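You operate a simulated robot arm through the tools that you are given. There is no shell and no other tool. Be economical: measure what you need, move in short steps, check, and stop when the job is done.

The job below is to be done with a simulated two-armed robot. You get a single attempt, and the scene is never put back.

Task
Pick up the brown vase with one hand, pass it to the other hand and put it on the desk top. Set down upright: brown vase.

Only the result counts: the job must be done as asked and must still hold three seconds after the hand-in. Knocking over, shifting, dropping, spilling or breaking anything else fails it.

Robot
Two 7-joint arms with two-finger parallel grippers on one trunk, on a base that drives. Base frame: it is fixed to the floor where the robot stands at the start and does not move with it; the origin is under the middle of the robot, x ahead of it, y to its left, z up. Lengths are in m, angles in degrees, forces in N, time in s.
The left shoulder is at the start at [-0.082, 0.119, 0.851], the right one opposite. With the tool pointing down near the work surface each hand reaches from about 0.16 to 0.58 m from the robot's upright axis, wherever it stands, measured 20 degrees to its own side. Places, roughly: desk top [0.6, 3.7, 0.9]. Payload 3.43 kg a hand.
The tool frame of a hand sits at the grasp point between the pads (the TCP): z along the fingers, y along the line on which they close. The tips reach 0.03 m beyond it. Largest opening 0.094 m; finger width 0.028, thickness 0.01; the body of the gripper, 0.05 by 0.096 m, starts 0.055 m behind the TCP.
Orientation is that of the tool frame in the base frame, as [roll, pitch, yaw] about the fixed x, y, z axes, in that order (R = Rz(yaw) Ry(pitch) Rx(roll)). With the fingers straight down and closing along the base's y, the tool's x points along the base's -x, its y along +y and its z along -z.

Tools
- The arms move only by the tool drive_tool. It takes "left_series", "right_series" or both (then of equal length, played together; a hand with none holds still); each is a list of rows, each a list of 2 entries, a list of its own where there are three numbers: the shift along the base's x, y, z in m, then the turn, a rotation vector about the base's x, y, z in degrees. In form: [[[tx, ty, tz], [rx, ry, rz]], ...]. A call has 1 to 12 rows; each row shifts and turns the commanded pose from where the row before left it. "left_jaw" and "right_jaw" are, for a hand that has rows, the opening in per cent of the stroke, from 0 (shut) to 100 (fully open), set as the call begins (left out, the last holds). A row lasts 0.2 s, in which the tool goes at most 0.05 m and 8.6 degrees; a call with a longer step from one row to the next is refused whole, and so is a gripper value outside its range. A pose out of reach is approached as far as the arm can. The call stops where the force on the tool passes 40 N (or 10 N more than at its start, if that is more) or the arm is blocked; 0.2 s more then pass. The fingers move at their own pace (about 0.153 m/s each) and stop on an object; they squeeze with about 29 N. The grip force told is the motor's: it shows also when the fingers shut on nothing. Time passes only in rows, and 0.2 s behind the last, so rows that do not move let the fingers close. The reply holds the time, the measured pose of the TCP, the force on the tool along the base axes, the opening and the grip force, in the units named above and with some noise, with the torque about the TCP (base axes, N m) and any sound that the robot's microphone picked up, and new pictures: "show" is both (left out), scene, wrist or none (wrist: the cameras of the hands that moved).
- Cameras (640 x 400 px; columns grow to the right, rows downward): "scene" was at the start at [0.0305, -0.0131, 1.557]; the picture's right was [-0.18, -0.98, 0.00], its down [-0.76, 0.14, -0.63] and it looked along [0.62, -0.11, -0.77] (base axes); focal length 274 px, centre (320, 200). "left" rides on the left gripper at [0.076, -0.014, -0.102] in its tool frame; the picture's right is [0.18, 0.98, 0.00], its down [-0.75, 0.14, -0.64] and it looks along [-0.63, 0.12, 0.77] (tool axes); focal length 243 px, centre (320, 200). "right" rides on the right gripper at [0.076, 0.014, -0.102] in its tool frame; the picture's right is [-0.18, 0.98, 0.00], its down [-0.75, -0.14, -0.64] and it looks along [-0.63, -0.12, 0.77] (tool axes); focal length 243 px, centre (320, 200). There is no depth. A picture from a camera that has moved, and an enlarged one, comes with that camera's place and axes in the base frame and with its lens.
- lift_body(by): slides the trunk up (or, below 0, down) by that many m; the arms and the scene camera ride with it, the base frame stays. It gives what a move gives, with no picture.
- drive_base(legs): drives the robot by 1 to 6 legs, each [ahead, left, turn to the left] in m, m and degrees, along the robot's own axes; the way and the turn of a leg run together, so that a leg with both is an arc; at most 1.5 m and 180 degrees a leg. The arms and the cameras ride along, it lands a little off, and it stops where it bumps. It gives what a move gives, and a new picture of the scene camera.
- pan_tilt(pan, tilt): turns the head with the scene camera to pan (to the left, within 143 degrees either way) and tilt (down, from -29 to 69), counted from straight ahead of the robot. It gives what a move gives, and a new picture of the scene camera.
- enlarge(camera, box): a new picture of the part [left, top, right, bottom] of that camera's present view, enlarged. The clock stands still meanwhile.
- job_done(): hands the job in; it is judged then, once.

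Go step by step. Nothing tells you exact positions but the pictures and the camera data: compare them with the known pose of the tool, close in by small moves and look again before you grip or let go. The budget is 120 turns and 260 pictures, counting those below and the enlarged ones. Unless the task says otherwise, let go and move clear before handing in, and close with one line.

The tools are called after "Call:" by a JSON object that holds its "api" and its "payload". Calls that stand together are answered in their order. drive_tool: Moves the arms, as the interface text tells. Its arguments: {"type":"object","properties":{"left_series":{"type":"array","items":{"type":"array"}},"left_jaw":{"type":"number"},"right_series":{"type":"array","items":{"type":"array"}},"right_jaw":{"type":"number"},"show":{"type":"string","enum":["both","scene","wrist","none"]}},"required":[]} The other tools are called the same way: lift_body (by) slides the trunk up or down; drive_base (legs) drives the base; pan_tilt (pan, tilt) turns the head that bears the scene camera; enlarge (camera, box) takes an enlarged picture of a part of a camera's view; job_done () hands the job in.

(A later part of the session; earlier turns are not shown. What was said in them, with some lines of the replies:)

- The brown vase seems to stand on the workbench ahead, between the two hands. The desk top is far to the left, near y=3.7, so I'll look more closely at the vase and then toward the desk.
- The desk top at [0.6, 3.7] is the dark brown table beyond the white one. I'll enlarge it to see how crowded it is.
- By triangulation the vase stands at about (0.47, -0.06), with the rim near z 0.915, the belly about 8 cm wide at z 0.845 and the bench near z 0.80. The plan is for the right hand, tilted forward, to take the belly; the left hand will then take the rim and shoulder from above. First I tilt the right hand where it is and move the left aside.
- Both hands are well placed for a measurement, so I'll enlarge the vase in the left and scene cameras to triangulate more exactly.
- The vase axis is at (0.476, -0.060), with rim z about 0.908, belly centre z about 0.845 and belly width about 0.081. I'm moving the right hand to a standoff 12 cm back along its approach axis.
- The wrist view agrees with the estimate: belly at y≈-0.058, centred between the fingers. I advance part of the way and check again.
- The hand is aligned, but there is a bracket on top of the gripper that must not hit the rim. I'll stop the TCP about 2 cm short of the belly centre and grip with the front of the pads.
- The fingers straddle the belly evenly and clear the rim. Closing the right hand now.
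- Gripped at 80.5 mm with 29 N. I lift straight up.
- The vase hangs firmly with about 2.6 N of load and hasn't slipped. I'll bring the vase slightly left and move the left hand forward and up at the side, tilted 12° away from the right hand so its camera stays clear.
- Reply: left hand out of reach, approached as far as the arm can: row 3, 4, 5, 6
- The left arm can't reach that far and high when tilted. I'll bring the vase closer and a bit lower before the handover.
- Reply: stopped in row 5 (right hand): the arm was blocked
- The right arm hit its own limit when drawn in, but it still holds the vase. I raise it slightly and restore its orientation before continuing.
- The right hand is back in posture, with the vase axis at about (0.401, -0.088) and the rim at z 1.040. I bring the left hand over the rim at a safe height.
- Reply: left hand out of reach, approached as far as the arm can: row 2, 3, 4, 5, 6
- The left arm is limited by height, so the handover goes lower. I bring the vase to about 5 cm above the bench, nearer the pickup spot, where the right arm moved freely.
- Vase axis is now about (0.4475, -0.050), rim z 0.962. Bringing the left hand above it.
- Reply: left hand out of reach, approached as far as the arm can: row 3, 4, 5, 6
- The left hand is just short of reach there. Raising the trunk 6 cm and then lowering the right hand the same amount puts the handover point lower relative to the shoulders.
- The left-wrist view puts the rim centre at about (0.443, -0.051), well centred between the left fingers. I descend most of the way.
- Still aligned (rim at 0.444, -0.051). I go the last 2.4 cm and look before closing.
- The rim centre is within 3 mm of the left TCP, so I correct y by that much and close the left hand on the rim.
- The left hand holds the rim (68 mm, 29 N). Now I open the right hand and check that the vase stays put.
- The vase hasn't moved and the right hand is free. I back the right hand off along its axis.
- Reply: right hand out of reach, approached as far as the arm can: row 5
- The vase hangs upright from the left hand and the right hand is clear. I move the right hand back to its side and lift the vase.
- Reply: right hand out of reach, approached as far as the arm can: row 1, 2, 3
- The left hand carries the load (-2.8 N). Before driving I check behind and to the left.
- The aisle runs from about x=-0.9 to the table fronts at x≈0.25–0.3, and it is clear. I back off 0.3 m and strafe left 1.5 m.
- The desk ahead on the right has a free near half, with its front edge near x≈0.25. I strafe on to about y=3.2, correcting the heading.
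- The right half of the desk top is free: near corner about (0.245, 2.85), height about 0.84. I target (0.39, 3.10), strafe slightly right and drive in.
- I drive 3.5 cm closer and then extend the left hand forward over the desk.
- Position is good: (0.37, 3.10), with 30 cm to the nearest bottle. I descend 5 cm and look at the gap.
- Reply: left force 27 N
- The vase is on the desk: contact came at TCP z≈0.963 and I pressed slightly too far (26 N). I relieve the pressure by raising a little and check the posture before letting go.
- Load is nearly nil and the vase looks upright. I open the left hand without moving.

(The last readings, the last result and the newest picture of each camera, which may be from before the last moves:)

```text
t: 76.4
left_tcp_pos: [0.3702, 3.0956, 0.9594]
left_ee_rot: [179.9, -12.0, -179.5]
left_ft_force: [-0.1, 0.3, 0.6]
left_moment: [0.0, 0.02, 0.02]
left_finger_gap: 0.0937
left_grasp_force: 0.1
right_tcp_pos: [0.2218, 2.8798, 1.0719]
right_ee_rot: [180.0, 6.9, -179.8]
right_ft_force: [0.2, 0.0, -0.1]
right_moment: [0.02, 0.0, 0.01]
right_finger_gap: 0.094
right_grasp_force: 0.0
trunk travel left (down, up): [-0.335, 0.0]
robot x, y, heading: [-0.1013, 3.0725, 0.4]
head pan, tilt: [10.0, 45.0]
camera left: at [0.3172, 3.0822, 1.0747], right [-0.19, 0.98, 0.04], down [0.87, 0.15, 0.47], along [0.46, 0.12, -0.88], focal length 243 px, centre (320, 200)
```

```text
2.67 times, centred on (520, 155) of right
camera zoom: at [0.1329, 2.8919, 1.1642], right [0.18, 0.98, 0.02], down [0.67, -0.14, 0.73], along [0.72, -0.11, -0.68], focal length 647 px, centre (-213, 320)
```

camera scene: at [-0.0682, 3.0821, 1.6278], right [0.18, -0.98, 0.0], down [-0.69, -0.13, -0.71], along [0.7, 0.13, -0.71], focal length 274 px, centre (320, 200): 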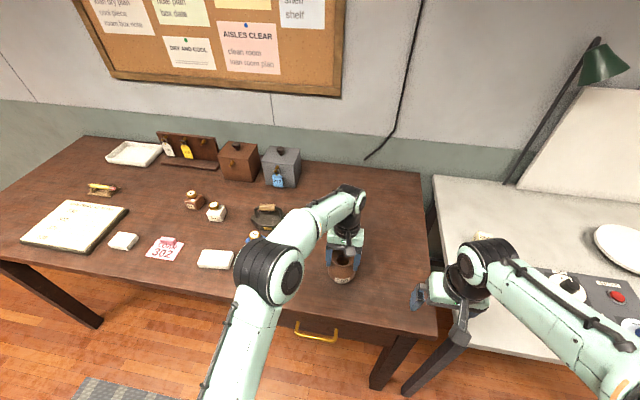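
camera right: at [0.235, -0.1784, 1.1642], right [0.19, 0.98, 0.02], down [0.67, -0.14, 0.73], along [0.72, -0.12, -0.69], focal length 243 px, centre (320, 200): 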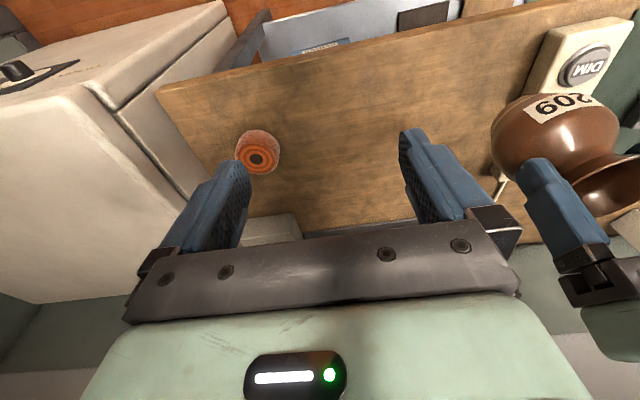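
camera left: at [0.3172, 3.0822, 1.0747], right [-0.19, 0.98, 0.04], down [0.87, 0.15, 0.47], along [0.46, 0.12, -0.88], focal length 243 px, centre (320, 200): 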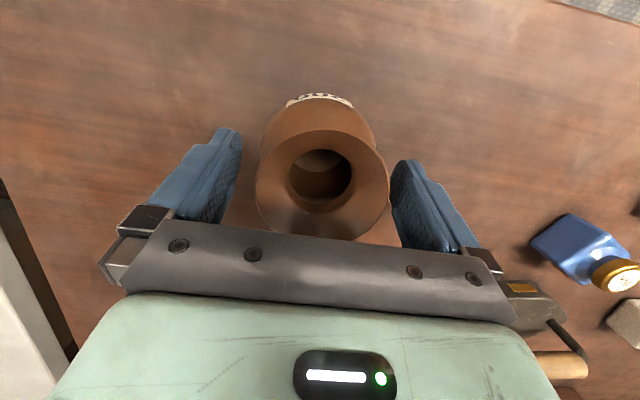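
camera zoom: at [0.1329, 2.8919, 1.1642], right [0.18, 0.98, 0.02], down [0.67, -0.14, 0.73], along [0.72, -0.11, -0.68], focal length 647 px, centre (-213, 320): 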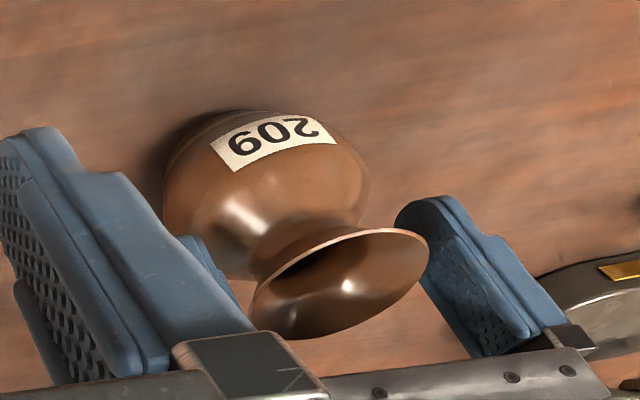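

Released; the vase stands on its own. I withdraw the left hand upward, with a 3 mm sideways centring.

Call:
{"api": "drive_tool", "payload": {"left_series": [[[0, 0.003, 0.002], [0, 0, 0]], [[0.003, 0, 0.015], [0, 0, 0]], [[0.003, 0, 0.015], [0, 0, 0]], [[0.003, 0, 0.02], [0, 0, 0]], [[0, 0, 0.025], [0, 0, 0]], [[0, 0, 0.02], [0, 0, 0]], [[-0.02, 0, 0.02], [0, 0, 0]], [[-0.03, 0, 0.01], [0, 0, 0]], [[-0.03, 0, 0], [0, 0, 0]], [[0, 0, 0], [0, 0, 0]]]}}

Call:
{"api": "enlarge", "payload": {"camera": "right", "box": [400, 80, 640, 230]}}

Call:
{"api": "enlarge", "payload": {"camera": "scene", "box": [280, 180, 440, 300]}}

```text
t: 78.6
left_tcp_pos: [0.2988, 3.1, 1.0858]
left_ee_rot: [-179.9, -12.0, -179.5]
left_ft_force: [-0.3, -0.6, -0.3]
left_moment: [-0.01, -0.01, -0.02]
left_finger_gap: 0.0939
left_grasp_force: 0.0
right_tcp_pos: [0.222, 2.878, 1.0711]
right_ee_rot: [180.0, 6.9, -179.7]
right_ft_force: [-0.1, -0.1, 0.2]
right_moment: [0.02, -0.03, 0.0]
right_finger_gap: 0.0939
right_grasp_force: 0.0
trunk travel left (down, up): [-0.335, 0.0]
robot x, y, heading: [-0.103, 3.0662, 1.0]
head pan, tilt: [10.0, 45.0]
camera scene: at [-0.0673, 3.0819, 1.6281], right [0.18, -0.98, 0.0], down [-0.7, -0.13, -0.71], along [0.69, 0.13, -0.71], focal length 274 px, centre (320, 200)
camera left: at [0.2454, 3.0857, 1.2018], right [-0.19, 0.98, 0.04], down [0.87, 0.15, 0.47], along [0.46, 0.12, -0.88], focal length 243 px, centre (320, 200)
```

scene: 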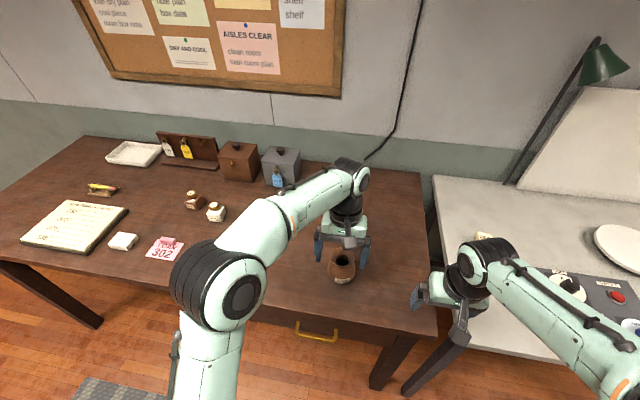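
left: 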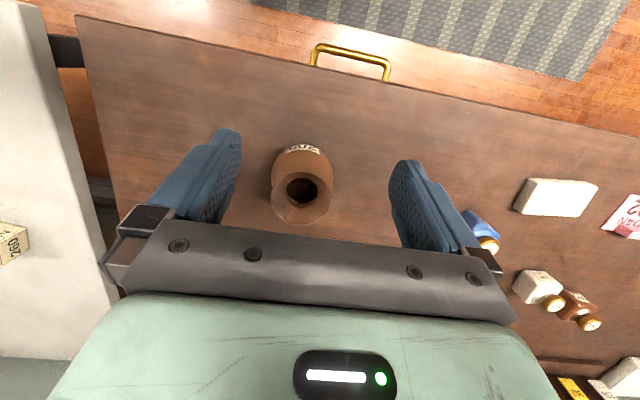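

```text
2.67 times, centred on (520, 155) of right
camera zoom: at [0.1333, 2.8918, 1.1642], right [0.18, 0.98, 0.02], down [0.67, -0.14, 0.73], along [0.72, -0.11, -0.68], focal length 647 px, centre (-213, 320)
```

zoom: 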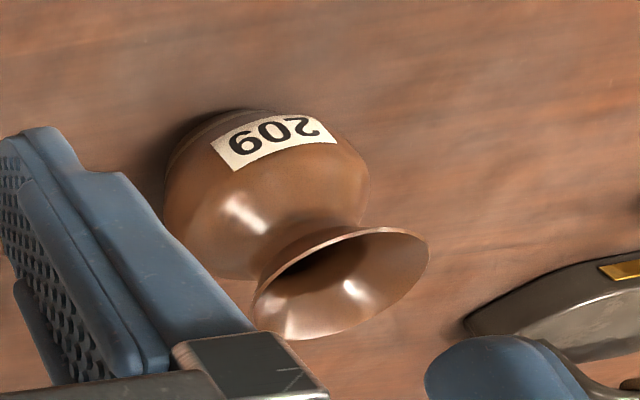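

```text
3.33 times, centred on (360, 240) of scene
camera zoom: at [-0.0673, 3.0819, 1.6281], right [0.18, -0.98, 0.0], down [-0.7, -0.13, -0.71], along [0.69, 0.13, -0.71], focal length 912 px, centre (187, 67)
```

zoom: 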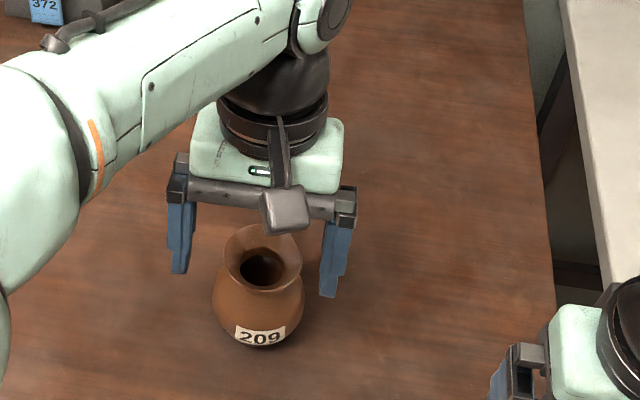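

The vase stands upright and unmoved on the desk top, both hands are clear, and nothing else was disturbed. I'm handing in.

Call:
{"api": "job_done", "payload": {}}

```text
The job is handed in.
```

The brown vase was picked up with the right hand, passed to the left hand in the air, and set down upright on the desk top. Both hands were clear of it and nothing else looked disturbed when I handed the job in.
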